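You operate a simulated robot arm through the tools that you are given. There is no shell and no other tool. Be economical: measure what you need, move in short steps, check, and stop when the job is done.

You run a simulated two-armed robot. Do the job below in one go: nothing can be reset, and whatever is moved stays where it is left.

## Task
Dry-run the carriage up to the yellow pin in hole 2, then jog it home.
Fine: pin in and speed 2 before the green button; laser on for the run and off at the end.
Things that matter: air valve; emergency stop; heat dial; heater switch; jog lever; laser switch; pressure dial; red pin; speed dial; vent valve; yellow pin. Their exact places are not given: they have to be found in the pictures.

The check looks at the end state, three seconds after you hand in, the way a careful person would. Anything else that was tipped, shoved, dropped, spilled or broken makes it a failure.

## Robot
Two 7-joint arms with two-finger parallel grippers on one trunk, on a base that drives. Base frame: it is fixed to the floor where the robot stands at the start and does not move with it; the origin is under the middle of the robot, x ahead of it, y to its left, z up; the surface under the hand at the start is at about z = 0.9. Units: m, degrees, N and s.
The left shoulder is at the start at [0.02, 0.17, 1.203], the right one opposite. With the tool pointing down near the work surface each hand reaches from about 0.22 to 0.68 m from the robot's upright axis, wherever it stands, measured 20 degrees to its own side. Places, roughly: air valve [2, 1.9, 0.6]; emergency stop [1.9, 1.4, 1]; heat dial [2.3, 1.7, 1]; heater switch [2, 1.6, 1]; jog lever [2, 1.3, 1]; laser switch [2, 1.6, 1]; pressure dial [2.2, 1.6, 1]; speed dial [2.2, 1.6, 1]; vent valve [1.9, 1.8, 0.6]. Payload 3.8 kg a hand.
Tool frame (each hand has its own): the origin (TCP) lies between the finger pads and is the grasp point; the fingertips stand 0.03 m ahead of it; z points along the fingers, y is the line along which they close. Largest opening 0.11 m; finger width 0.02, thickness 0.01; the body of the gripper, 0.048 by 0.112 m, starts 0.055 m behind the TCP.
Orientation is that of the tool frame in the base frame, as a unit quaternion [x, y, z, w]. With the fingers straight down and closing along the base's y, the tool's x points along the base's -x, its y along +y and its z along -z.

## Interface
- The arms move only by the tool nudge_tool. It takes "left_steps", "right_steps" or both (then of equal length, played together; a hand with none holds still); each is a list of rows, each an object (a shift or turn left out is 0, a gripper value left out holds the last) with "delta_rot": the turn, a rotation vector about the base's x, y, z in degrees, a list of three; "slide": the shift along the base's x, y, z in m, a list of three; "gripper": the closure, from 0 (fully open) to 1 (shut). In form: [{"delta_rot": [rx, ry, rz], "slide": [dx, dy, dz], "gripper": gripper}, ...]. A call has 1 to 8 rows; each row shifts and turns the commanded pose from where the row before left it. A row lasts 0.2 s, in which the tool goes at most 0.05 m and 8.6 degrees; a call with a longer step from one row to the next is refused whole, and so is a gripper value outside its range. A pose out of reach is approached as far as the arm can. The call stops where the force on the tool passes 40 N (or 10 N more than at its start, if that is more) or the arm is blocked; 0.2 s more then pass. Each finger travels about 0.072 m/s and halts on what it meets, pressing with about 25 N; the grip force reading is that of the motor and also rises with nothing between the fingers. The clock runs only during rows and for 0.2 s after the last one: add rows that do not move to give the fingers time. The reply holds the time, the measured pose of the TCP, the force on the tool along the base axes, the opening and the grip force, in the units named above and with some noise, with the torque about the TCP (base axes, N m) and any sound that the robot's microphone picked up, and new pictures: "views" is both (left out), scene, wrist or none (wrist: the cameras of the hands that moved).
- Cameras (640 x 400 px; columns grow to the right, rows downward): "scene" is now at [0.1089, -0.0101, 1.3597]; the picture's right is [-0.10, -0.99, 0.00], its down [-0.51, 0.05, -0.86] and it looks along [0.86, -0.09, -0.51] (base axes); focal length 260 px, centre (320, 200). "left" rides on the left gripper at [0.072, -0.017, -0.103] in its tool frame; the picture's right is [0.23, 0.97, 0.00], its down [-0.76, 0.18, -0.62] and it looks along [-0.61, 0.14, 0.78] (tool axes); focal length 222 px, centre (320, 200). "right" rides on the right gripper at [0.072, 0.017, -0.104] in its tool frame; the picture's right is [-0.23, 0.97, 0.00], its down [-0.76, -0.18, -0.62] and it looks along [-0.61, -0.14, 0.78] (tool axes); focal length 222 px, centre (320, 200).
- slide_trunk(by): slides the trunk up (or, below 0, down) by that many m; the arms and the scene camera ride with it, the base frame stays. It gives what a move gives, with no picture.
- base_move(legs): drives the robot by 1 to 6 legs, each [ahead, turn to the left] in m and degrees, along the robot's own axes; the way and the turn of a leg run together, so that a leg with both is an arc; at most 1.5 m and 180 degrees a leg. The arms and the cameras ride along, it lands a little off, and it stops where it bumps. It gives what a move gives, and a new picture of the scene camera.
- aim_head(pan, tilt): turns the head with the scene camera to pan (to the left, within 80 degrees either way) and tilt (down, from -29 to 69), counted from straight ahead of the robot. It gives what a move gives, and a new picture of the scene camera.
- pixel_to_xyz(camera, pixels): for up to 12 pixels [column, row] of the newest picture of that camera ("zoom" is the newest enlarged one), the place [x, y, z] in the base frame of the surface seen there, good to about 0.003 m. No time passes.
- inspect(camera, box): a new picture of the part [left, top, right, bottom] of that camera's present view, enlarged. No time passes.
- finish_job(): hands the job in; it is judged then, once.

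Keep the steps short. Do not move on a guess: measure, check each grasp and each placing, and mend mistakes. In all there are 80 turns and 260 pictures (those below and enlarged ones count). Leave the grippers open and the arms clear of the work at the hand-in unless told otherwise, and finish with a single line.

The tools are called after ">>>" as a command line: name --argument value ..., lists and objects as JSON in quotes. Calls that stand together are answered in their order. nudge_tool: Moves the arms, as the interface text tells. Its arguments: {"type":"object","properties":{"left_steps":{"type":"array"},"right_steps":{"type":"array"},"views":{"type":"string","enum":["both","scene","wrist","none"]}},"required":[]} The other tools are called the same way: slide_trunk (by) slides the trunk up or down; base_move (legs) drives the base; aim_head (pan, tilt) turns the head that bears the scene camera; pixel_to_xyz (camera, pixels) gives the place of the surface under pixels of a picture; inspect (camera, box) takes an enlarged picture of a part of a camera's view; finish_job () hands the job in.

At the start:

```text
time: 0.0
left_tool_pos: [0.4155, 0.0701, 1.2124]
left_tcp_rot: [0.0, 1.0, 0.0, 0.001]
left_contact_force: [-0.3, 0.5, 0.6]
left_ft_torque: [0.02, 0.0, 0.04]
left_grip_width: 0.11
left_gripper_force: 0.1
right_tool_pos: [0.4221, -0.3416, 1.1365]
right_tcp_rot: [0.0, 1.0, 0.001, 0.0]
right_contact_force: [0.7, 0.0, -0.2]
right_ft_torque: [-0.01, -0.02, 0.0]
right_grip_width: 0.1099
right_gripper_force: 0.0
trunk travel left (down, up): [-0.3, 0.27]
robot x, y, heading: [0.0019, -0.0002, 0.0]
head pan, tilt: [-6.0, 30.6]
```

scene: 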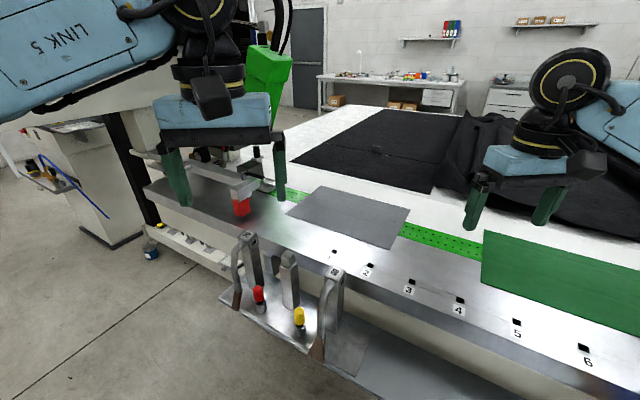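
right: 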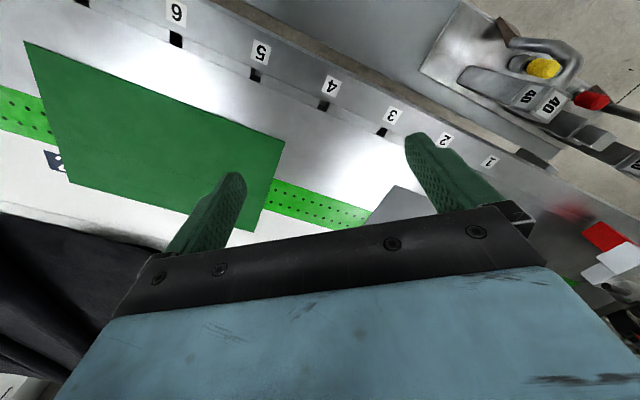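
left: 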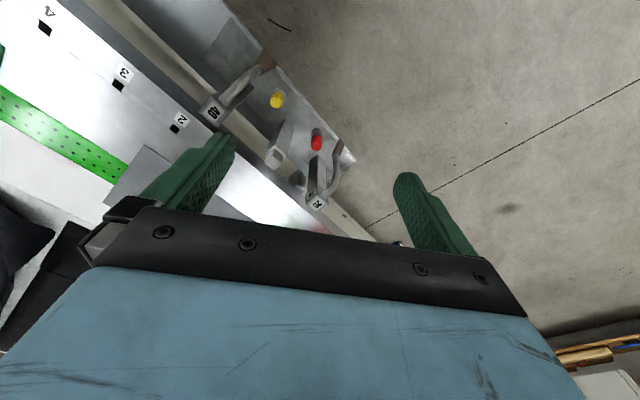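

I see the table with numbered holes, and a rack with the red pin (258,295) and the yellow pin (299,317). I will measure these and take a closer look at them.

>>> inspect --camera "scene" --box '[200, 160, 460, 380]'

>>> pixel_to_xyz --camera "scene" --pixels '[[258, 293], [299, 316], [299, 328], [333, 251], [371, 265], [412, 281], [459, 299], [585, 347], [241, 205], [350, 210], [250, 250], [335, 290]]'

>>> aim_head --pan 40 --tilt 20

```text
1.82 times, centred on (330, 270) of scene
```

zoom: 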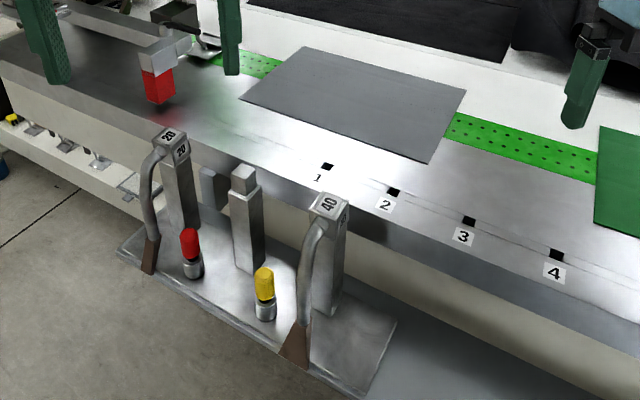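

```text
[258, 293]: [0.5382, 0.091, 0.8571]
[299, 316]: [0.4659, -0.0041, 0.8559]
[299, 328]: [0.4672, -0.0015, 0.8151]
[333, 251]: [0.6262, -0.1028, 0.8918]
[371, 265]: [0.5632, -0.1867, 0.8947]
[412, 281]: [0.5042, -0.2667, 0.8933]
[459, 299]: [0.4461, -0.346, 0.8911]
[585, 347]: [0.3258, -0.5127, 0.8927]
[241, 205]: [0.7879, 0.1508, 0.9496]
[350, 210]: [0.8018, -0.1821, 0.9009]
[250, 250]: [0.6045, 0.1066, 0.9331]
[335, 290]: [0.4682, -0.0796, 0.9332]
```

```text
time: 1.1
left_tool_pos: [0.4163, 0.0702, 1.2125]
left_tcp_rot: [0.001, 1.0, 0.0, 0.001]
left_contact_force: [-0.7, -0.5, 0.4]
left_ft_torque: [0.03, 0.01, 0.0]
left_grip_width: 0.11
left_gripper_force: 0.1
right_tool_pos: [0.421, -0.3436, 1.1358]
right_tcp_rot: [-0.001, 1.0, 0.0, -0.001]
right_contact_force: [0.0, 0.4, -0.5]
right_ft_torque: [0.04, 0.02, -0.03]
right_grip_width: 0.1099
right_gripper_force: 0.0
trunk travel left (down, up): [-0.3, 0.27]
robot x, y, heading: [0.0008, -0.0012, -0.3]
head pan, tilt: [40.0, 20.0]
```

scene: 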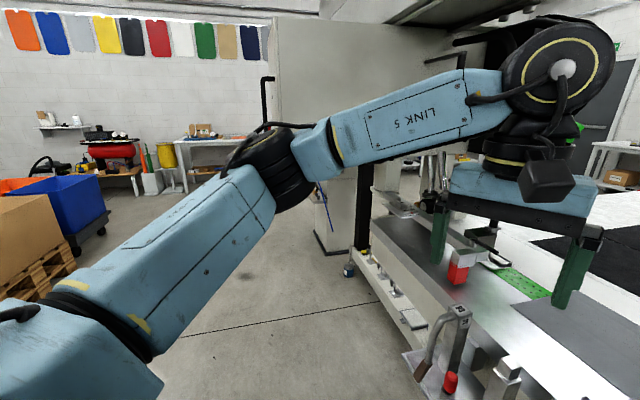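

The left arm hides the far controls. I'll do the pin first, so I turn the head back down to look at the rack.

>>> aim_head --pan 0 --tilt 50

>>> inspect --camera "scene" --box '[210, 100, 450, 250]'

>>> inspect --camera "left" --box '[140, 50, 380, 200]'

```text
time: 2.2
left_tool_pos: [0.4153, 0.0701, 1.2123]
left_tcp_rot: [0.0, 1.0, 0.0, 0.0]
left_contact_force: [0.4, 0.0, 0.8]
left_ft_torque: [0.01, -0.03, 0.0]
left_grip_width: 0.1098
left_gripper_force: 0.0
right_tool_pos: [0.4211, -0.3416, 1.1365]
right_tcp_rot: [0.001, 1.0, 0.0, 0.0]
right_contact_force: [-0.5, 0.1, -0.6]
right_ft_torque: [0.03, -0.02, 0.03]
right_grip_width: 0.1099
right_gripper_force: 0.1
trunk travel left (down, up): [-0.3, 0.27]
robot x, y, heading: [-0.0015, 0.0045, -0.1]
head pan, tilt: [0.0, 50.0]
```

scene: 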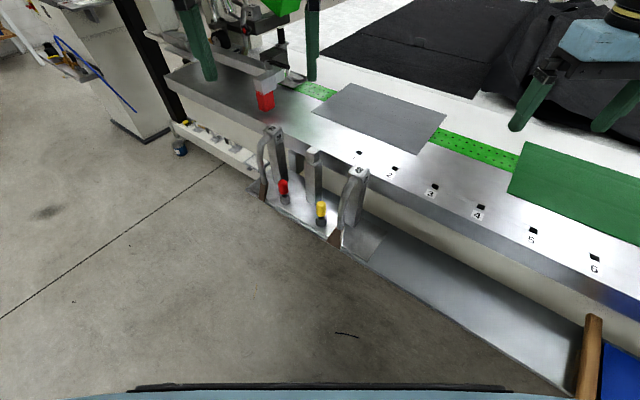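

```text
2.67 times, centred on (330, 175) of scene
```

zoom: 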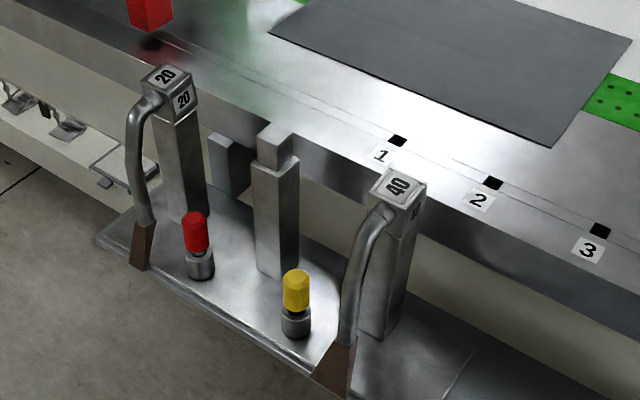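

```text
2.67 times, centred on (260, 125) of left
```

zoom: 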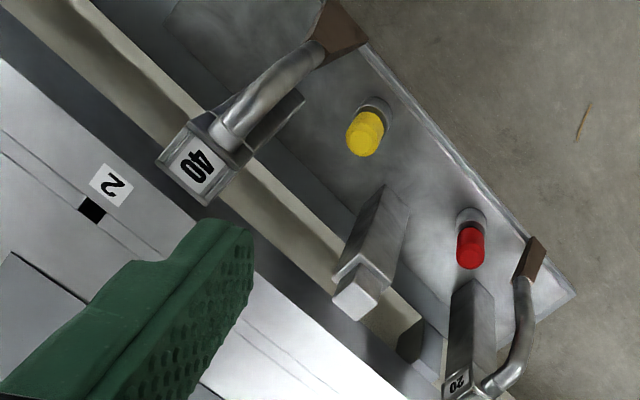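

The rack is clear in this view. I'll measure the yellow pin, posts, handle and hole 2 in the enlarged left picture, where it is newest.

>>> pixel_to_xyz --camera "zoom" --pixels '[[360, 138], [368, 120], [378, 102], [400, 125], [195, 172], [228, 135], [300, 65], [335, 40], [355, 305], [385, 210], [470, 255], [92, 209]]'

>>> inspect --camera "scene" --box '[300, 160, 420, 235]'

>>> inspect --camera "right" --box '[380, 30, 620, 180]'

```text
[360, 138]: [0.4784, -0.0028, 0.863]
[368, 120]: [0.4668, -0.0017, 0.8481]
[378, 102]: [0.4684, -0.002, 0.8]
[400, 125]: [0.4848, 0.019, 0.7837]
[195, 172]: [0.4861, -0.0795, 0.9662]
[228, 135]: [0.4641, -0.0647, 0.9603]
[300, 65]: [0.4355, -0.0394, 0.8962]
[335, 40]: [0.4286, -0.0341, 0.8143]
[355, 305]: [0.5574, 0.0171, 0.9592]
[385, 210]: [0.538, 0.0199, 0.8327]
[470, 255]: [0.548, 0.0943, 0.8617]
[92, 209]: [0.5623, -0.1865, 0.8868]
```

```text
5.33 times, centred on (360, 198) of scene
```

zoom: 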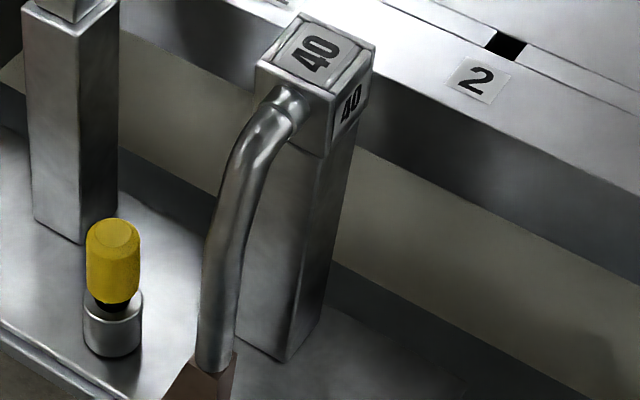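

```text
2.67 times, centred on (500, 105) of right
```

zoom: 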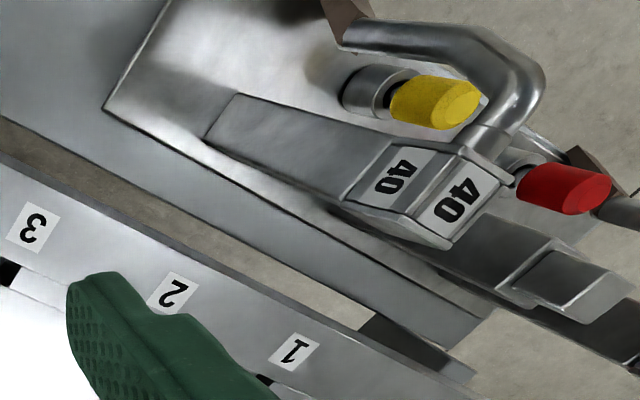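

The pin cap is at about (0.472,-0.003), z 0.83–0.865, and hole 2 at (0.563,-0.187). The table runs along (0.6,0.8). To slip between the handle and the posts, the hand needs its x axis at a yaw of about 68°, and it is at 180° now. I'll start turning the left hand in place, high up.

>>> nudge_tool --left_steps '[{"delta_rot": [0, 0, -8.5], "gripper": 0.0}, {"delta_rot": [0, 0, -8.5]}, {"delta_rot": [0, 0, -8.5]}, {"delta_rot": [0, 0, -8.5]}, {"delta_rot": [0, 0, -8.5]}, {"delta_rot": [0, 0, -8.5]}, {"delta_rot": [0, 0, -8.5]}, {"delta_rot": [0, 0, -8.5]}]' --views "scene"

```text
time: 4.0
left_tool_pos: [0.4159, 0.0701, 1.2125]
left_tcp_rot: [0.56, 0.828, 0.001, 0.001]
left_contact_force: [0.4, 0.1, -0.7]
left_ft_torque: [0.0, 0.01, -0.02]
left_grip_width: 0.1101
left_gripper_force: 0.1
right_tool_pos: [0.4224, -0.342, 1.1358]
right_tcp_rot: [0.0, 1.0, 0.0, 0.0]
right_contact_force: [-0.4, 0.0, 0.5]
right_ft_torque: [0.01, 0.0, -0.01]
right_grip_width: 0.1098
right_gripper_force: 0.0
trunk travel left (down, up): [-0.3, 0.27]
robot x, y, heading: [-0.0032, 0.0015, 0.0]
head pan, tilt: [0.0, 50.0]
```

scene: 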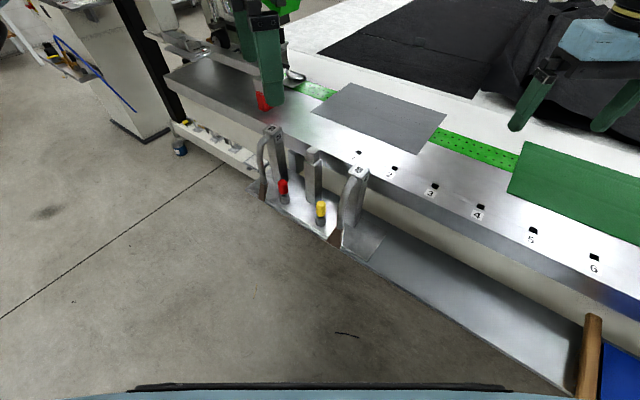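

The turn went cleanly and the yaw is now about 112°. I'll turn the remaining 44° while sliding over the pin.

>>> nudge_tool --left_steps '[{"delta_rot": [0, 0, -8.5], "slide": [0.009, -0.012, 0]}, {"delta_rot": [0, 0, -8.5], "slide": [0.009, -0.012, 0]}, {"delta_rot": [0, 0, -8.5], "slide": [0.009, -0.012, 0]}, {"delta_rot": [0, 0, -8.5], "slide": [0.009, -0.012, 0]}, {"delta_rot": [0, 0, -8.5], "slide": [0.01, -0.012, 0]}, {"slide": [0.01, -0.013, -0.04], "gripper": 0.4}, {"slide": [0, 0, -0.04], "gripper": 0.4}]'

```text
time: 5.6
left_tool_pos: [0.2414, -0.0226, 1.1052]
left_tcp_rot: [0.82, 0.572, -0.001, 0.001]
left_contact_force: [1.5, -0.1, -0.5]
left_ft_torque: [0.03, 0.04, -0.05]
left_grip_width: 0.0659
left_gripper_force: 0.2
left hand out of reach, approached as far as the arm can: row 1, 2, 3, 4, 5, 6, 7
right_tool_pos: [0.4206, -0.3408, 1.1372]
right_tcp_rot: [0.0, 1.0, 0.0, 0.0]
right_contact_force: [-0.4, -0.2, 0.3]
right_ft_torque: [-0.03, -0.01, 0.02]
right_grip_width: 0.1101
right_gripper_force: 0.0
trunk travel left (down, up): [-0.3, 0.27]
robot x, y, heading: [0.002, 0.0018, -0.0]
head pan, tilt: [0.0, 50.0]
```

scene: 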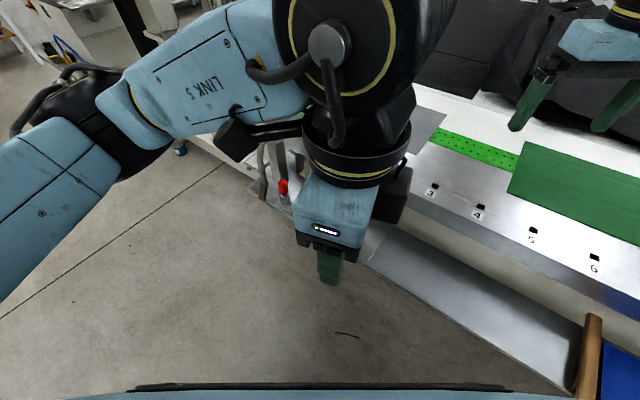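
left: 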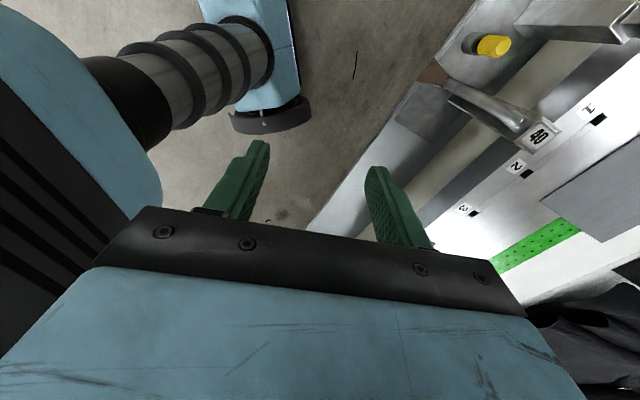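

The arm can't reach the pin at that yaw from here. By turning the base about 45° right and standing a bit further left, the yaw becomes easy. First I bring the hand back to its earlier posture.

>>> nudge_tool --left_steps '[{"delta_rot": [0, 0, 8.5], "slide": [0.01, 0.01, 0.04]}, {"delta_rot": [0, 0, 8.5], "slide": [0.01, 0.01, 0.04]}, {"delta_rot": [0, 0, 8.5], "slide": [0.02, 0.015, 0.02]}, {"delta_rot": [0, 0, 8.5], "slide": [0.02, 0.02, 0]}, {"delta_rot": [0, 0, 8.5], "slide": [0.02, 0.02, 0]}]' --views "scene"

```text
time: 6.8
left_tool_pos: [0.3228, 0.0513, 1.2072]
left_tcp_rot: [0.557, 0.83, 0.0, -0.001]
left_contact_force: [-0.1, -0.5, -0.9]
left_ft_torque: [0.0, 0.01, -0.03]
left_grip_width: 0.0659
left_gripper_force: 0.0
right_tool_pos: [0.4216, -0.342, 1.1357]
right_tcp_rot: [0.0, 1.0, 0.0, 0.0]
right_contact_force: [0.3, -0.3, 0.0]
right_ft_torque: [-0.02, 0.02, 0.01]
right_grip_width: 0.1102
right_gripper_force: 0.1
trunk travel left (down, up): [-0.3, 0.27]
robot x, y, heading: [-0.0006, -0.0006, 0.0]
head pan, tilt: [0.0, 50.0]
```

scene: 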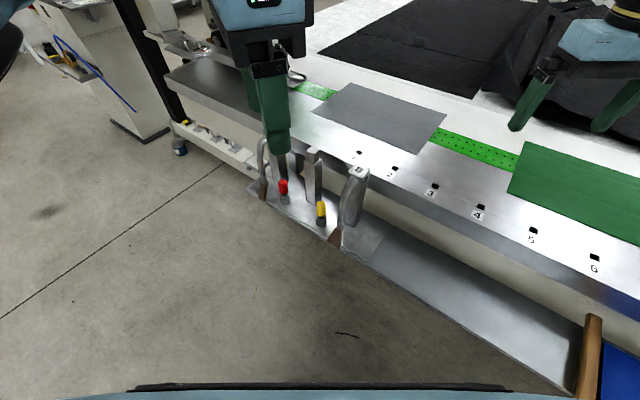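

The arm is back. Before I drive, I check where the wooden piece and blue bin at the lower right stand.

>>> pixel_to_xyz --camera "scene" --pixels '[[593, 320], [575, 385], [620, 370], [340, 245], [560, 390], [262, 200]]'

>>> base_move --legs '[[0.0, 70.0], [0.19, 0.0]]'

```text
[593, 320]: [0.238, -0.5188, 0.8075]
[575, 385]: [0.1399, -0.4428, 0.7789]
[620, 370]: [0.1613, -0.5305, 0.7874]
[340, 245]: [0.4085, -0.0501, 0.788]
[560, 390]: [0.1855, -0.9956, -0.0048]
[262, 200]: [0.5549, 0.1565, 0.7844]
```

```text
time: 11.4
left_tool_pos: [0.1206, 0.5017, 1.205]
left_tcp_rot: [-0.025, 1.0, 0.0, 0.0]
left_contact_force: [-0.1, 0.2, 0.2]
left_ft_torque: [0.02, -0.02, -0.01]
left_grip_width: 0.0658
left_gripper_force: 0.0
right_tool_pos: [0.5243, 0.4669, 1.1354]
right_tcp_rot: [-0.579, 0.815, 0.0, -0.001]
right_contact_force: [-0.1, 0.4, 0.1]
right_ft_torque: [0.01, 0.03, 0.0]
right_grip_width: 0.1101
right_gripper_force: 0.0
trunk travel left (down, up): [-0.3, 0.27]
robot x, y, heading: [0.061, 0.1818, 70.5]
head pan, tilt: [0.0, 50.0]
```

scene: 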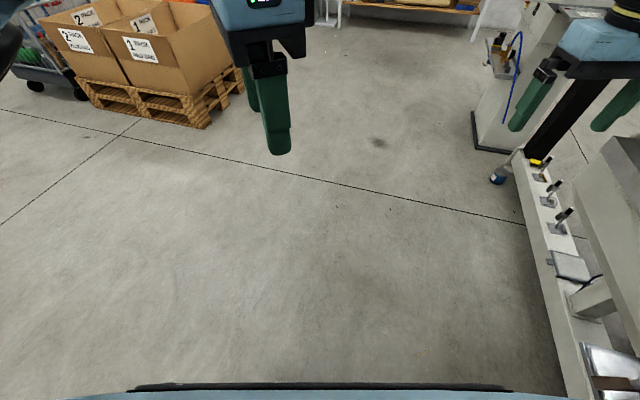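

The base is where I wanted it, at (0.06,0.18). Now I turn right to a heading of about -46°.

>>> base_move --legs '[[0.0, -117.0]]'

```text
time: 16.8
left_tool_pos: [0.3142, -0.0258, 1.207]
left_tcp_rot: [0.849, 0.529, 0.0, -0.001]
left_contact_force: [-0.3, 0.0, -0.9]
left_ft_torque: [-0.06, 0.02, 0.02]
left_grip_width: 0.0662
left_gripper_force: 0.0
right_tool_pos: [0.088, -0.3615, 1.1367]
right_tcp_rot: [0.408, 0.913, 0.0, 0.0]
right_contact_force: [-0.2, -0.3, 0.0]
right_ft_torque: [0.02, 0.02, -0.03]
right_grip_width: 0.11
right_gripper_force: 0.1
trunk travel left (down, up): [-0.3, 0.27]
robot x, y, heading: [0.0632, 0.181, -48.1]
head pan, tilt: [0.0, 50.0]
```

scene: 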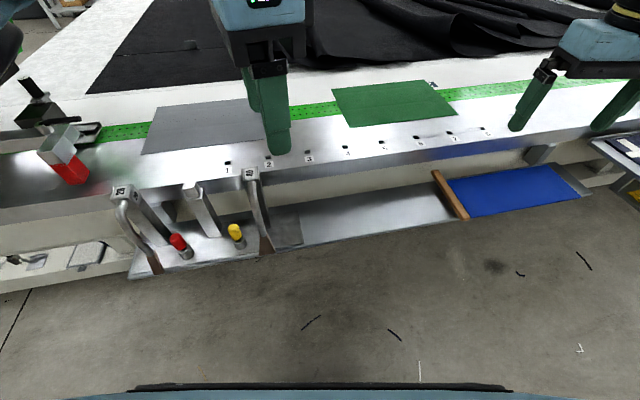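

The tool's x axis now points at about 64°, which is good. I'll re-measure the pin and the rack from here.

>>> inspect --camera "scene" --box '[160, 140, 320, 265]'

>>> pixel_to_xyz --camera "scene" --pixels '[[235, 228], [237, 233], [240, 242], [251, 172], [265, 225], [190, 187], [268, 157], [269, 163], [253, 185], [228, 163], [236, 225], [309, 152]]'

```text
3.20 times, centred on (240, 202) of scene
```

zoom: 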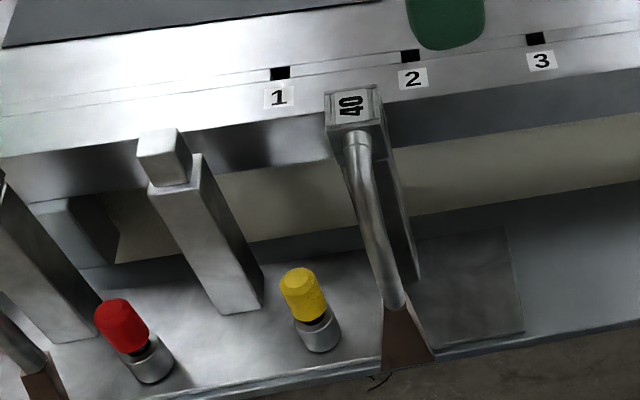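

```text
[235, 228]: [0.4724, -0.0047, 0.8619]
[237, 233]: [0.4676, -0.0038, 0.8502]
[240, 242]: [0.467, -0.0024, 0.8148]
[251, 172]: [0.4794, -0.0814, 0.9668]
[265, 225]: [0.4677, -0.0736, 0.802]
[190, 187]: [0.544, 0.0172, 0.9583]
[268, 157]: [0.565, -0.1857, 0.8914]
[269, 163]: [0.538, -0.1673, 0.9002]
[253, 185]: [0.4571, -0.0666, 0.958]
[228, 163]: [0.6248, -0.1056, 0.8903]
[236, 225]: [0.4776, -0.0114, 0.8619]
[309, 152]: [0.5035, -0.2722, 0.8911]
```

I'll measure the top centre of the cap, and the extremes of the handle, on the enlarged view.

>>> pixel_to_xyz --camera "zoom" --pixels '[[297, 280], [285, 282], [310, 279], [297, 272], [308, 310], [355, 135], [365, 190], [390, 290], [202, 160], [175, 150], [410, 55], [345, 118]]'

```text
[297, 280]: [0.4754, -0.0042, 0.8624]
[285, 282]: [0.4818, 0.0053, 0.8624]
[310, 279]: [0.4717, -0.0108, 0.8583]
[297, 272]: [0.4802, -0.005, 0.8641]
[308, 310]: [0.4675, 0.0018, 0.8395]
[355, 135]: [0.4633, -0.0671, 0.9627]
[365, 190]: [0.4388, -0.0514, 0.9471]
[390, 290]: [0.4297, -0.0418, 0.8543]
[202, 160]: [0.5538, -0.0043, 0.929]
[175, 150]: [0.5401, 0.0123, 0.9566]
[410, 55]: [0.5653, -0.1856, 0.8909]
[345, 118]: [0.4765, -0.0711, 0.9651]
```

The cap centre is at (0.476,-0.004) and its top at z 0.864. I'll move above it at a safe height first.

>>> nudge_tool --left_steps '[{"slide": [0.041, 0.005, 0]}, {"slide": [0.041, 0.006, 0]}, {"slide": [0.04, 0.005, 0]}, {"slide": [0.04, 0.006, -0.02]}, {"slide": [0, 0, -0.045]}, {"slide": [0, 0, -0.045]}, {"slide": [0, 0, -0.045]}, {}]'

```text
time: 18.6
left_tool_pos: [0.4431, 0.0198, 1.0656]
left_tcp_rot: [0.845, 0.534, 0.002, 0.014]
left_contact_force: [-0.1, -0.7, -0.2]
left_ft_torque: [0.02, -0.01, 0.0]
left_grip_width: 0.0661
left_gripper_force: 0.1
left hand out of reach, approached as far as the arm can: row 3, 4, 7
right_tool_pos: [0.088, -0.3641, 1.136]
right_tcp_rot: [0.408, 0.913, 0.001, -0.001]
right_contact_force: [0.0, -0.6, 0.3]
right_ft_torque: [0.0, -0.03, -0.01]
right_grip_width: 0.11
right_gripper_force: 0.1
trunk travel left (down, up): [-0.3, 0.27]
robot x, y, heading: [0.0626, 0.182, -48.2]
head pan, tilt: [0.0, 50.0]
```

scene: 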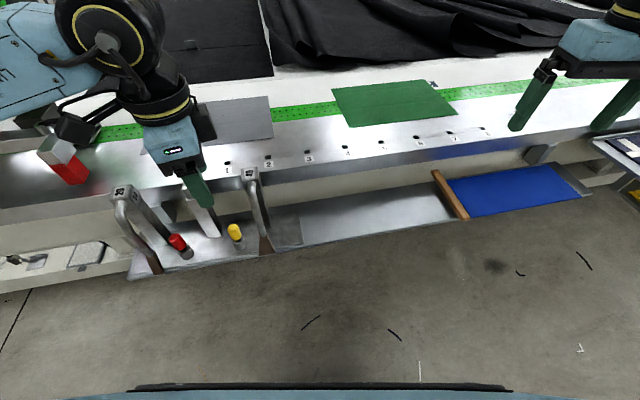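
left: 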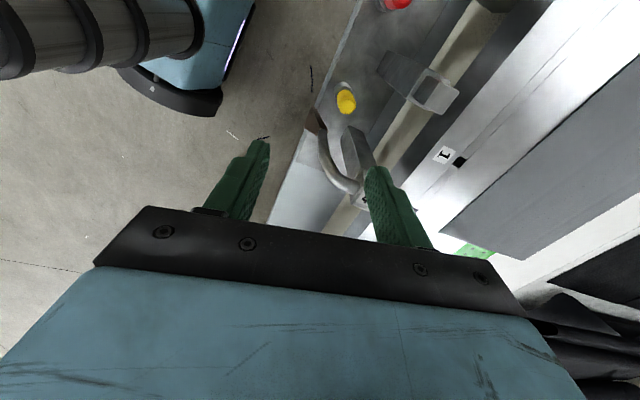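

The yaw is still at the edge of reach at this heading. I'll raise and retract the hand, then re-stand the base at about (0.19,0.34) with heading -75°. Turning right and reversing keeps the arms away from the gantry.

>>> nudge_tool --left_steps '[{"slide": [-0.02, 0, 0.04]}, {"slide": [-0.03, 0.0, 0.04]}, {"slide": [-0.03, 0, 0.04]}, {"slide": [-0.03, 0, 0.02]}]' --views "none"

>>> base_move --legs '[[0, -80], [-0.2, 0], [0, 53]]'

```text
time: 19.6
left_tool_pos: [0.3305, 0.0223, 1.2078]
left_tcp_rot: [0.849, 0.529, 0.0, 0.001]
left_contact_force: [-0.6, -0.2, 0.8]
left_ft_torque: [0.01, 0.0, -0.05]
left_grip_width: 0.0662
left_gripper_force: 0.0
right_tool_pos: [0.0882, -0.3621, 1.1357]
right_tcp_rot: [0.408, 0.913, 0.001, 0.0]
right_contact_force: [-0.2, 0.9, -0.2]
right_ft_torque: [0.0, -0.03, 0.0]
right_grip_width: 0.1101
right_gripper_force: 0.0
trunk travel left (down, up): [-0.3, 0.27]
robot x, y, heading: [0.0633, 0.1802, -48.3]
head pan, tilt: [0.0, 50.0]
```

```text
time: 26.9
left_tool_pos: [0.3542, 0.0803, 1.2083]
left_tcp_rot: [0.945, 0.326, 0.0, 0.0]
left_contact_force: [-0.1, -0.5, 0.0]
left_ft_torque: [-0.01, 0.02, 0.03]
left_grip_width: 0.0662
left_gripper_force: 0.2
right_tool_pos: [-0.031, -0.161, 1.1369]
right_tcp_rot: [0.602, 0.798, 0.0, 0.0]
right_contact_force: [-0.7, 0.1, 1.0]
right_ft_torque: [-0.01, 0.01, 0.05]
right_grip_width: 0.11
right_gripper_force: 0.1
trunk travel left (down, up): [-0.3, 0.27]
robot x, y, heading: [0.1786, 0.3369, -73.7]
head pan, tilt: [0.0, 50.0]
```

scene: 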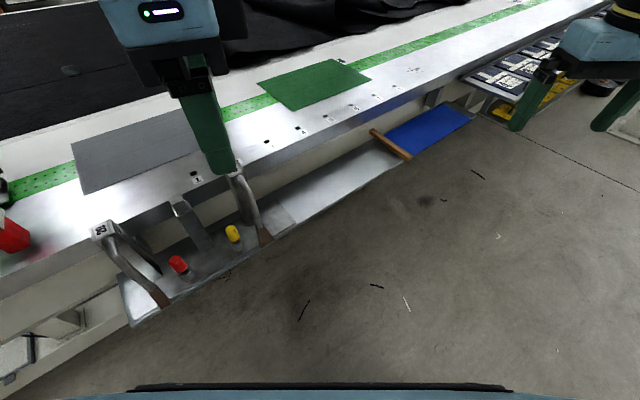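

The tool's yaw is now 38°, so I turn +26° to 64° and move over the pin.

>>> nudge_tool --left_steps '[{"delta_rot": [0, 0, 8.5]}, {"delta_rot": [0, 0, 8.5]}, {"delta_rot": [0, 0, 8.5], "slide": [0.03, -0.021, 0]}, {"slide": [0.031, -0.021, 0]}, {"slide": [0.03, -0.021, 0]}, {"slide": [0.031, -0.021, -0.03]}, {"slide": [0, 0, -0.045]}, {"slide": [0, 0, -0.045]}]'

```text
time: 28.7
left_tool_pos: [0.4765, -0.0056, 1.0856]
left_tcp_rot: [0.85, 0.527, -0.001, 0.0]
left_contact_force: [0.0, 0.6, -0.1]
left_ft_torque: [0.01, 0.01, 0.02]
left_grip_width: 0.0661
left_gripper_force: 0.1
right_tool_pos: [-0.0319, -0.1613, 1.1362]
right_tcp_rot: [0.602, 0.799, 0.001, -0.001]
right_contact_force: [0.1, -0.3, -0.5]
right_ft_torque: [-0.05, 0.02, -0.02]
right_grip_width: 0.1102
right_gripper_force: 0.0
trunk travel left (down, up): [-0.3, 0.27]
robot x, y, heading: [0.1797, 0.3374, -73.9]
head pan, tilt: [0.0, 50.0]
```

scene: 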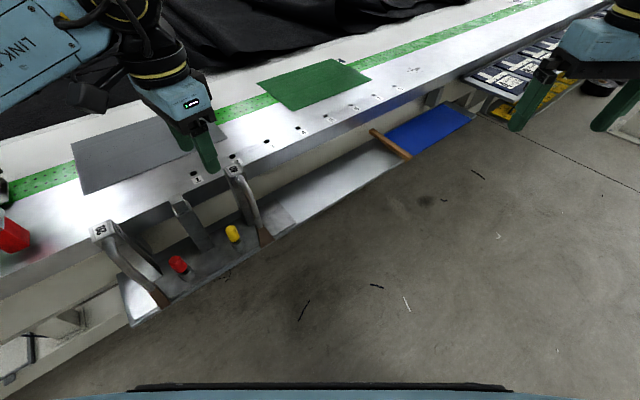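
left: 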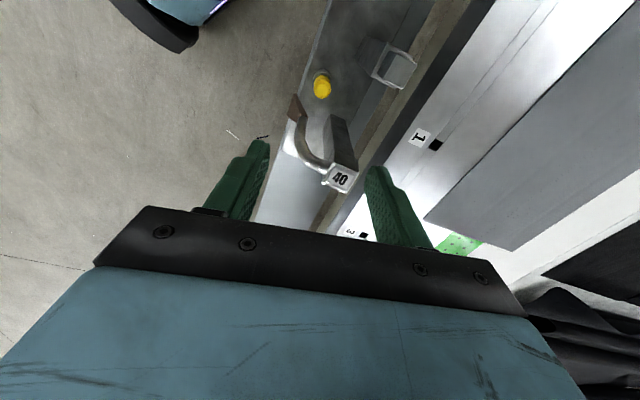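

The pose was reached. I'll confirm the pin's position from both cameras before lowering.

>>> pixel_to_xyz --camera "left" --pixels '[[321, 85], [318, 90], [320, 98], [325, 78], [331, 166], [310, 155], [300, 125], [380, 80]]'

>>> pixel_to_xyz --camera "scene" --pixels '[[232, 229], [233, 234], [230, 232], [235, 231], [250, 205]]'

```text
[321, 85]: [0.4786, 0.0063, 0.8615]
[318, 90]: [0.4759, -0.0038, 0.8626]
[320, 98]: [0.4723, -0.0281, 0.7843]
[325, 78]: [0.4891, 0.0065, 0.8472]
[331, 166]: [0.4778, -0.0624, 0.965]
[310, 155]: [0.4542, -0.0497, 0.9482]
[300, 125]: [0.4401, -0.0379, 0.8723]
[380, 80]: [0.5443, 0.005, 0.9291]
```

```text
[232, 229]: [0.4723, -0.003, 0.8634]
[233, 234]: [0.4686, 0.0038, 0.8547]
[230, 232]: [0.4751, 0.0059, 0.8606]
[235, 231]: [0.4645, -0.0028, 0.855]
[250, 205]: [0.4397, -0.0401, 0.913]
```

The pin centre is at about (0.477, 0.000). I correct by +5 mm in y and lower to z≈0.93.

>>> nudge_tool --left_steps '[{"slide": [0, 0.006, -0.04]}, {"slide": [0, 0, -0.04]}, {"slide": [0, 0, -0.04]}, {"slide": [0, 0, -0.035]}]'

>>> inspect --camera "left" --box '[200, 30, 440, 180]'

>>> inspect --camera "scene" --box '[140, 120, 300, 270]'

```text
time: 29.7
left_tool_pos: [0.4785, 0.001, 0.9309]
left_tcp_rot: [0.85, 0.527, -0.001, 0.0]
left_contact_force: [-0.4, 0.0, 0.3]
left_ft_torque: [-0.01, 0.01, -0.04]
left_grip_width: 0.0662
left_gripper_force: 0.1
right_tool_pos: [-0.0317, -0.162, 1.1351]
right_tcp_rot: [0.602, 0.799, -0.001, 0.0]
right_contact_force: [0.1, 0.2, 0.5]
right_ft_torque: [0.0, -0.01, -0.02]
right_grip_width: 0.11
right_gripper_force: 0.1
trunk travel left (down, up): [-0.3, 0.27]
robot x, y, heading: [0.1805, 0.3405, -74.1]
head pan, tilt: [0.0, 50.0]
```

scene: 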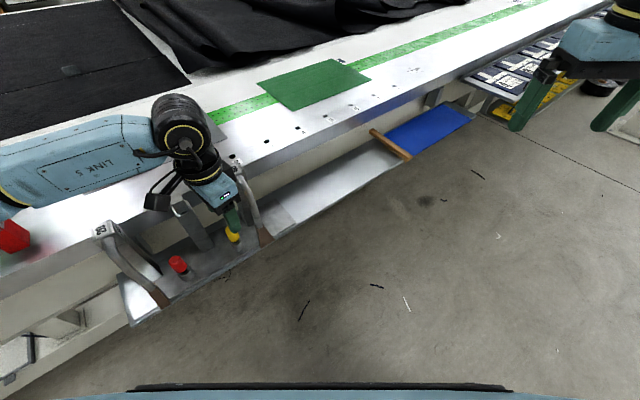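
left: 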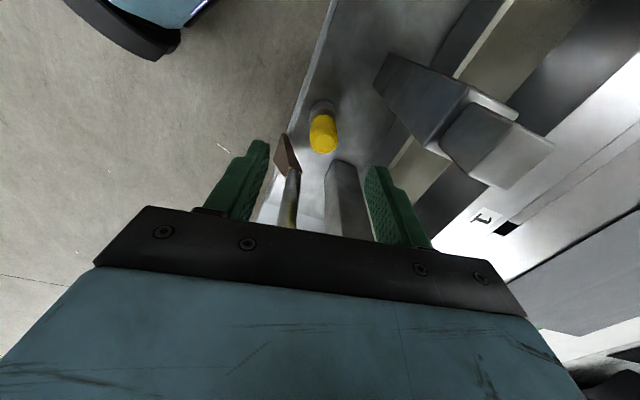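

```text
2.67 times, centred on (320, 105) of left
```

zoom: 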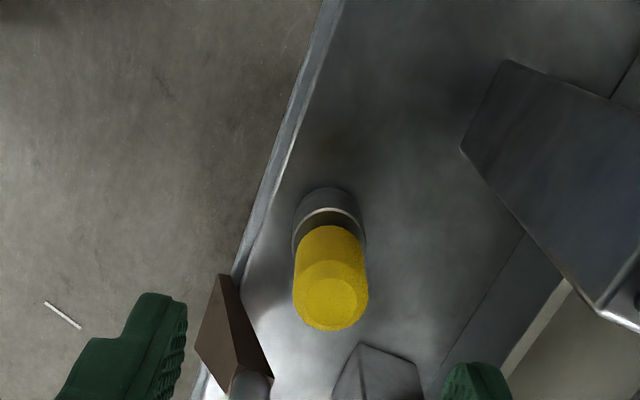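

```text
2.67 times, centred on (220, 195) of scene
```

zoom: 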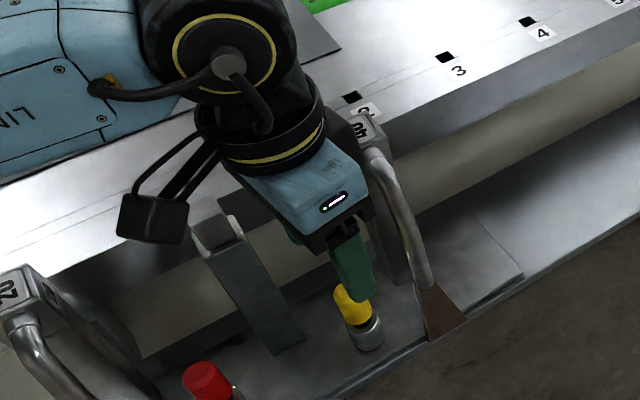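

The pin is centred between the fingers (322,132), and the handle and posts are clear. I'll lower to z≈0.857 and look.

>>> nudge_tool --left_steps '[{"slide": [-0.001, 0, -0.03]}, {"slide": [0, 0, -0.03]}, {"slide": [0, 0, -0.014]}, {}]'

>>> inspect --camera "scene" --box '[140, 120, 300, 270]'

```text
time: 30.7
left_tool_pos: [0.4752, 0.0024, 0.8563]
left_tcp_rot: [0.85, 0.527, -0.001, -0.001]
left_contact_force: [-1.0, 0.6, -1.0]
left_ft_torque: [0.0, -0.01, -0.01]
left_grip_width: 0.0661
left_gripper_force: 0.2
right_tool_pos: [-0.031, -0.16, 1.1364]
right_tcp_rot: [0.602, 0.798, 0.0, 0.0]
right_contact_force: [0.2, 0.7, -0.7]
right_ft_torque: [-0.04, -0.02, 0.02]
right_grip_width: 0.11
right_gripper_force: 0.1
trunk travel left (down, up): [-0.3, 0.27]
robot x, y, heading: [0.182, 0.3407, -73.7]
head pan, tilt: [0.0, 50.0]
```

scene: 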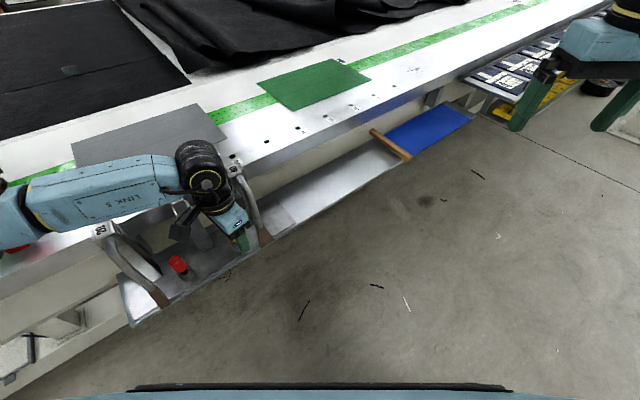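
left: 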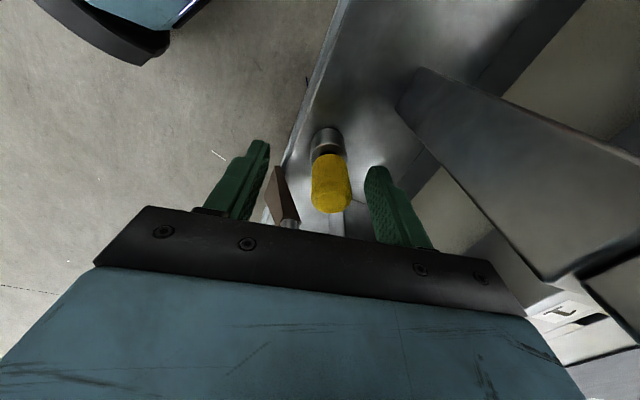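

```text
2.67 times, centred on (220, 195) of scene
```

zoom: 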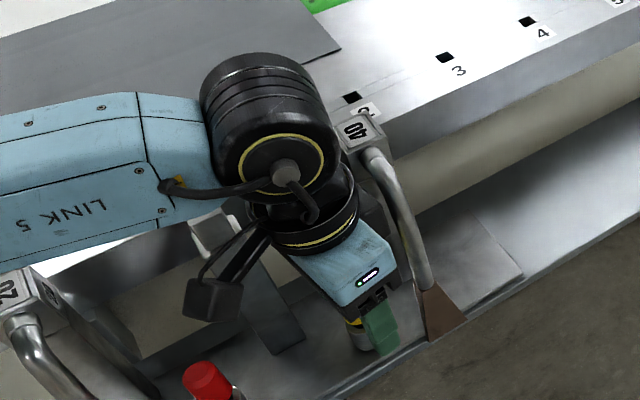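

The camera shows the pin about 6 mm off the finger mid-line, at column 331 against 320. I shift by (+0.005,-0.003) and close.

>>> nudge_tool --left_steps '[{"slide": [0.005, -0.003, 0]}, {"gripper": 0.6}, {"gripper": 0.7}, {"gripper": 0.8}, {"gripper": 0.9}, {}]' --views "wrist"

```text
time: 32.1
left_tool_pos: [0.4799, -0.0003, 0.8567]
left_tcp_rot: [0.85, 0.527, 0.001, -0.001]
left_contact_force: [1.1, -1.1, 0.1]
left_ft_torque: [-0.04, -0.05, -0.01]
left_grip_width: 0.0226
left_gripper_force: 24.9
right_tool_pos: [-0.0314, -0.1609, 1.1359]
right_tcp_rot: [0.602, 0.798, 0.0, 0.0]
right_contact_force: [0.3, 0.1, 0.0]
right_ft_torque: [0.02, 0.01, 0.0]
right_grip_width: 0.11
right_gripper_force: 0.0
trunk travel left (down, up): [-0.3, 0.27]
robot x, y, heading: [0.1775, 0.3389, -73.9]
head pan, tilt: [0.0, 50.0]
```

left: 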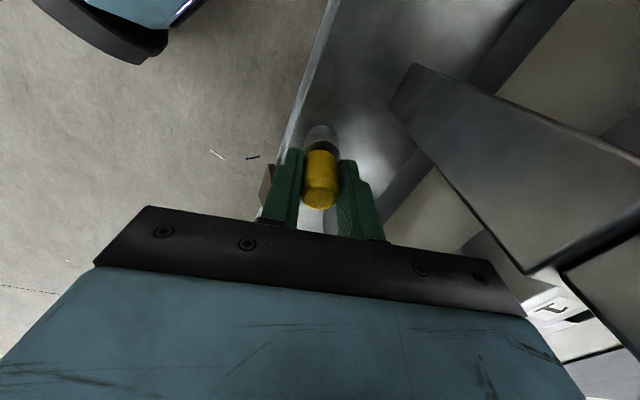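

The pads hold the cap, with an opening of 22.6 mm and 25 N. I'll lift it straight up.

>>> nudge_tool --left_steps '[{"slide": [0, 0, 0.02], "gripper": 1.0}, {"slide": [0, 0, 0.03]}, {"slide": [0, 0, 0.04]}, {"slide": [0, 0, 0.045]}, {"slide": [0, 0, 0.045]}]'

>>> inspect --camera "scene" --box '[140, 80, 320, 250]'

```text
time: 33.3
left_tool_pos: [0.4823, 0.0002, 1.0395]
left_tcp_rot: [0.85, 0.527, 0.0, 0.0]
left_contact_force: [0.0, -0.2, 0.2]
left_ft_torque: [-0.01, -0.02, 0.01]
left_grip_width: 0.0224
left_gripper_force: 25.1
right_tool_pos: [-0.032, -0.1597, 1.1358]
right_tcp_rot: [0.602, 0.798, 0.0, 0.001]
right_contact_force: [0.0, -0.1, -0.1]
right_ft_torque: [0.02, -0.01, 0.03]
right_grip_width: 0.11
right_gripper_force: 0.0
trunk travel left (down, up): [-0.3, 0.27]
robot x, y, heading: [0.183, 0.3378, -74.0]
head pan, tilt: [0.0, 50.0]
```

scene: 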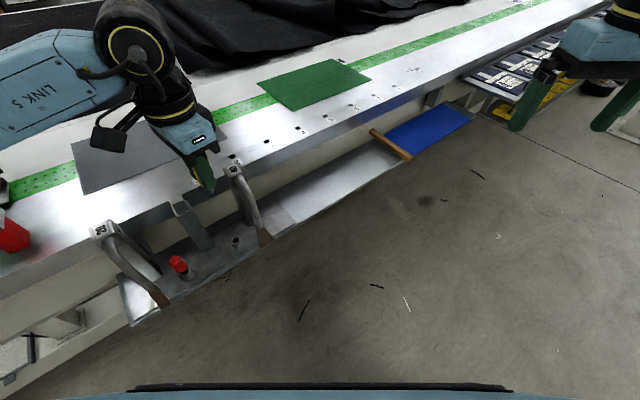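
left: 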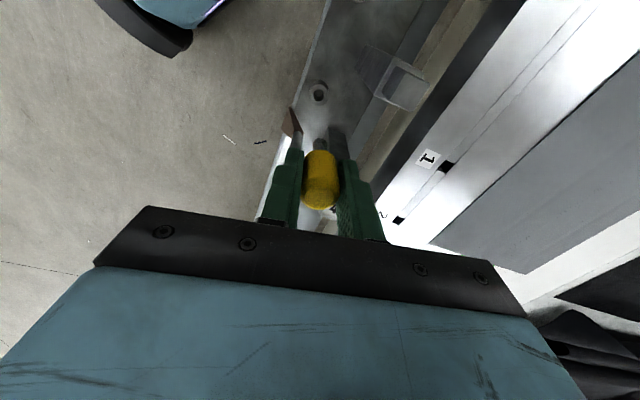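

```text
2.35 times, centred on (230, 165) of scene
```

zoom: 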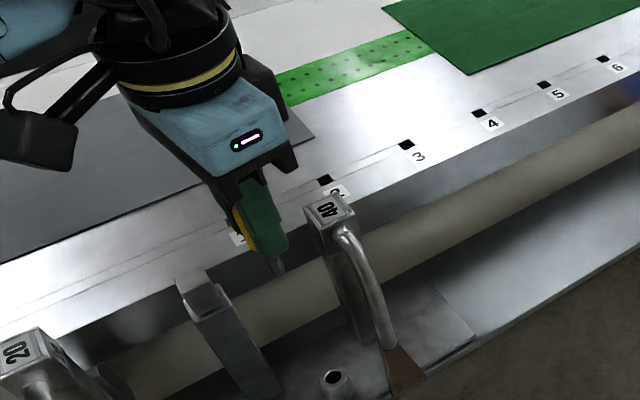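

The pin is up with its metal shaft visible at zoom (278,265). I'll measure hole 2 and the shaft tip precisely.

>>> pixel_to_xyz --camera "zoom" --pixels '[[326, 179], [318, 179], [333, 178], [326, 187], [319, 171], [278, 271], [277, 264], [407, 144], [345, 230], [352, 198], [305, 222]]'

>>> inspect --camera "scene" --box '[200, 120, 280, 200]'

>>> inspect --camera "left" --box '[270, 100, 450, 250]'

```text
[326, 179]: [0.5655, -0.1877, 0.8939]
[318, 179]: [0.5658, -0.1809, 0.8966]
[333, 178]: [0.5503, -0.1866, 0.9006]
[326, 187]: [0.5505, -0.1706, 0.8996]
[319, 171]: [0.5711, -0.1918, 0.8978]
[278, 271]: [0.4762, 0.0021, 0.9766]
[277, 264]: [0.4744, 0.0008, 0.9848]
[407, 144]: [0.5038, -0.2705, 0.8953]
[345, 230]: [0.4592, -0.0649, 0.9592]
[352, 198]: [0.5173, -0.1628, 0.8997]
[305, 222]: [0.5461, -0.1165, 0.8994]
```

```text
5.00 times, centred on (240, 160) of scene
```

zoom: 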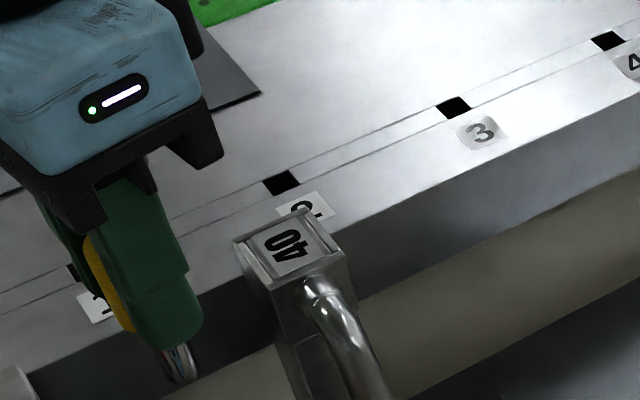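

```text
2.67 times, centred on (360, 175) of left
```

zoom: 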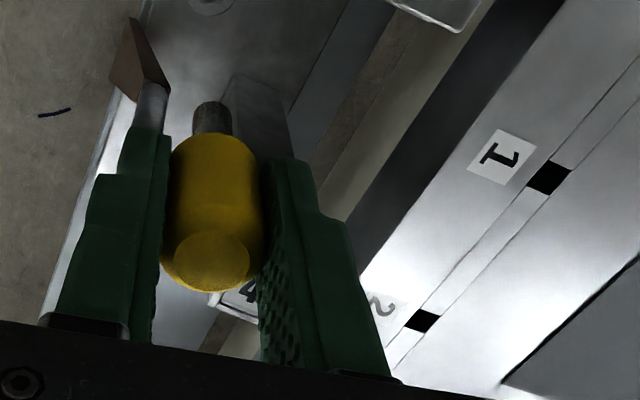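

Hole 2's centre is at about (0.564,-0.187) and the top surface at z≈0.899. The shaft tip is about 0.065–0.07 below the TCP. I'll raise clear of the "40" post and go over hole 2.

>>> nudge_tool --left_steps '[{"slide": [0, 0, 0.04]}, {"slide": [0.008, -0.02, 0.02]}, {"slide": [0.015, -0.034, 0]}, {"slide": [0.015, -0.034, 0]}, {"slide": [0.015, -0.034, 0]}, {"slide": [0.015, -0.034, 0]}, {"slide": [0.014, -0.031, 0]}, {}]'

```text
time: 35.1
left_tool_pos: [0.5174, -0.0877, 1.0962]
left_tcp_rot: [0.85, 0.526, 0.0, 0.001]
left_contact_force: [-0.4, 0.4, -0.2]
left_ft_torque: [-0.02, 0.0, 0.02]
left_grip_width: 0.0227
left_gripper_force: 24.7
left hand out of reach, approached as far as the arm can: row 5, 6, 7
right_tool_pos: [-0.0305, -0.1604, 1.1363]
right_tcp_rot: [0.602, 0.799, 0.001, 0.0]
right_contact_force: [0.1, 0.3, -0.8]
right_ft_torque: [0.0, 0.02, -0.01]
right_grip_width: 0.1098
right_gripper_force: 0.1
trunk travel left (down, up): [-0.3, 0.27]
robot x, y, heading: [0.182, 0.3397, -73.6]
head pan, tilt: [0.0, 50.0]
```

scene: 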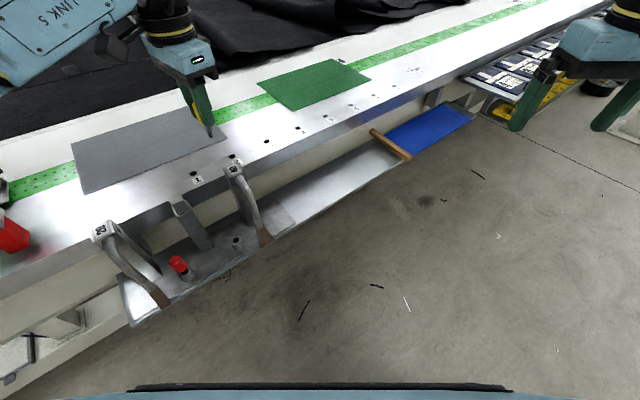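
left: 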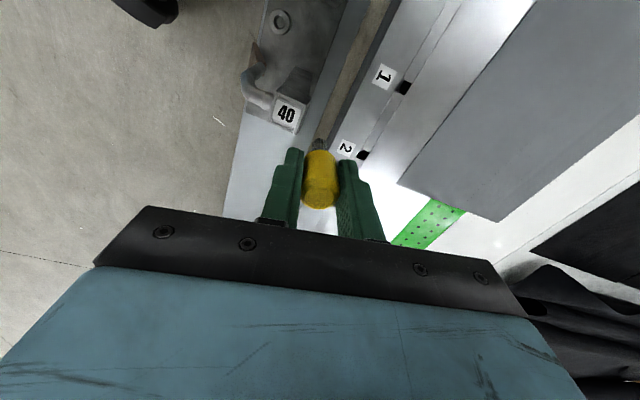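

The reach is limited by the wrist yaw. The pin is round, so I turn the hand +40° towards its natural yaw and then move on.

>>> nudge_tool --left_steps '[{"delta_rot": [0, 0, 8]}, {"delta_rot": [0, 0, 8]}, {"delta_rot": [0, 0, 8]}, {"delta_rot": [0, 0, 8]}, {"delta_rot": [0, 0, 8], "slide": [0.012, -0.025, 0]}, {"slide": [0.012, -0.025, 0]}, {"slide": [0.012, -0.025, 0]}, {"slide": [0.01, -0.024, 0]}]'

```text
time: 36.9
left_tool_pos: [0.5623, -0.1885, 1.0975]
left_tcp_rot: [0.619, 0.786, 0.0, -0.001]
left_contact_force: [0.5, -0.2, -0.4]
left_ft_torque: [0.01, 0.0, -0.01]
left_grip_width: 0.0225
left_gripper_force: 24.8
right_tool_pos: [-0.0327, -0.1602, 1.1346]
right_tcp_rot: [0.601, 0.799, 0.001, -0.001]
right_contact_force: [0.5, -0.2, 0.8]
right_ft_torque: [0.04, -0.03, -0.01]
right_grip_width: 0.1098
right_gripper_force: 0.1
trunk travel left (down, up): [-0.3, 0.27]
robot x, y, heading: [0.1812, 0.339, -74.1]
head pan, tilt: [0.0, 50.0]
```

scene: 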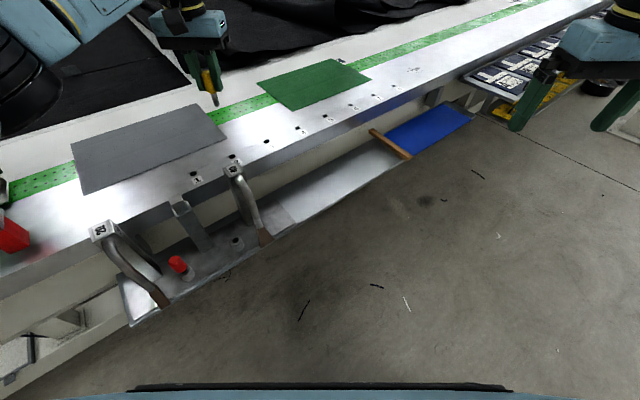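
left: 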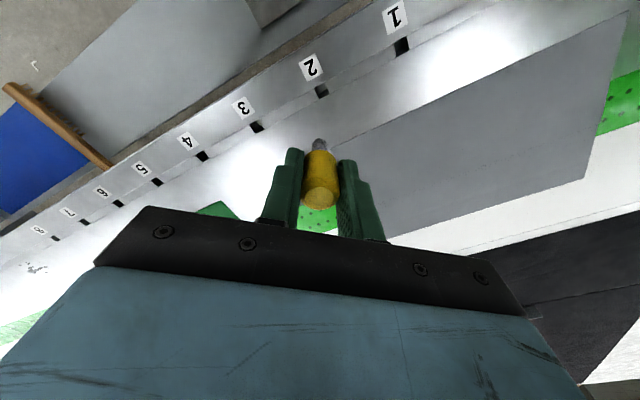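

The TCP is above the hole. I'll measure hole 2 in this wrist view at (321,91).

>>> inspect --camera "left" --box '[260, 60, 380, 220]'

>>> pixel_to_xyz --camera "left" --pixels '[[321, 91], [316, 92], [326, 90], [321, 87], [322, 96], [319, 146], [319, 142], [402, 46], [257, 126]]'

```text
2.50 times, centred on (320, 140) of left
```

zoom: 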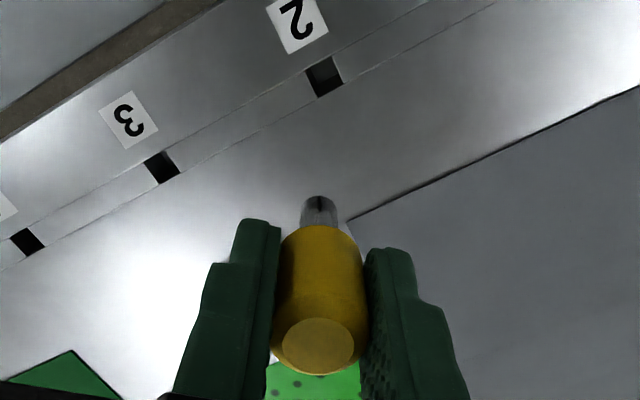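

```text
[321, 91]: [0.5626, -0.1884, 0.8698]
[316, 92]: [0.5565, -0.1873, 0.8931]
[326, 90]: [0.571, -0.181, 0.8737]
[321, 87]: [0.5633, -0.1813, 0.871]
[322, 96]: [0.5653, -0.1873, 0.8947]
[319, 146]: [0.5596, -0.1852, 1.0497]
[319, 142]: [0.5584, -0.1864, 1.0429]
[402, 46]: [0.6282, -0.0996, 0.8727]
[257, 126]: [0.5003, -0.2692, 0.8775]
```

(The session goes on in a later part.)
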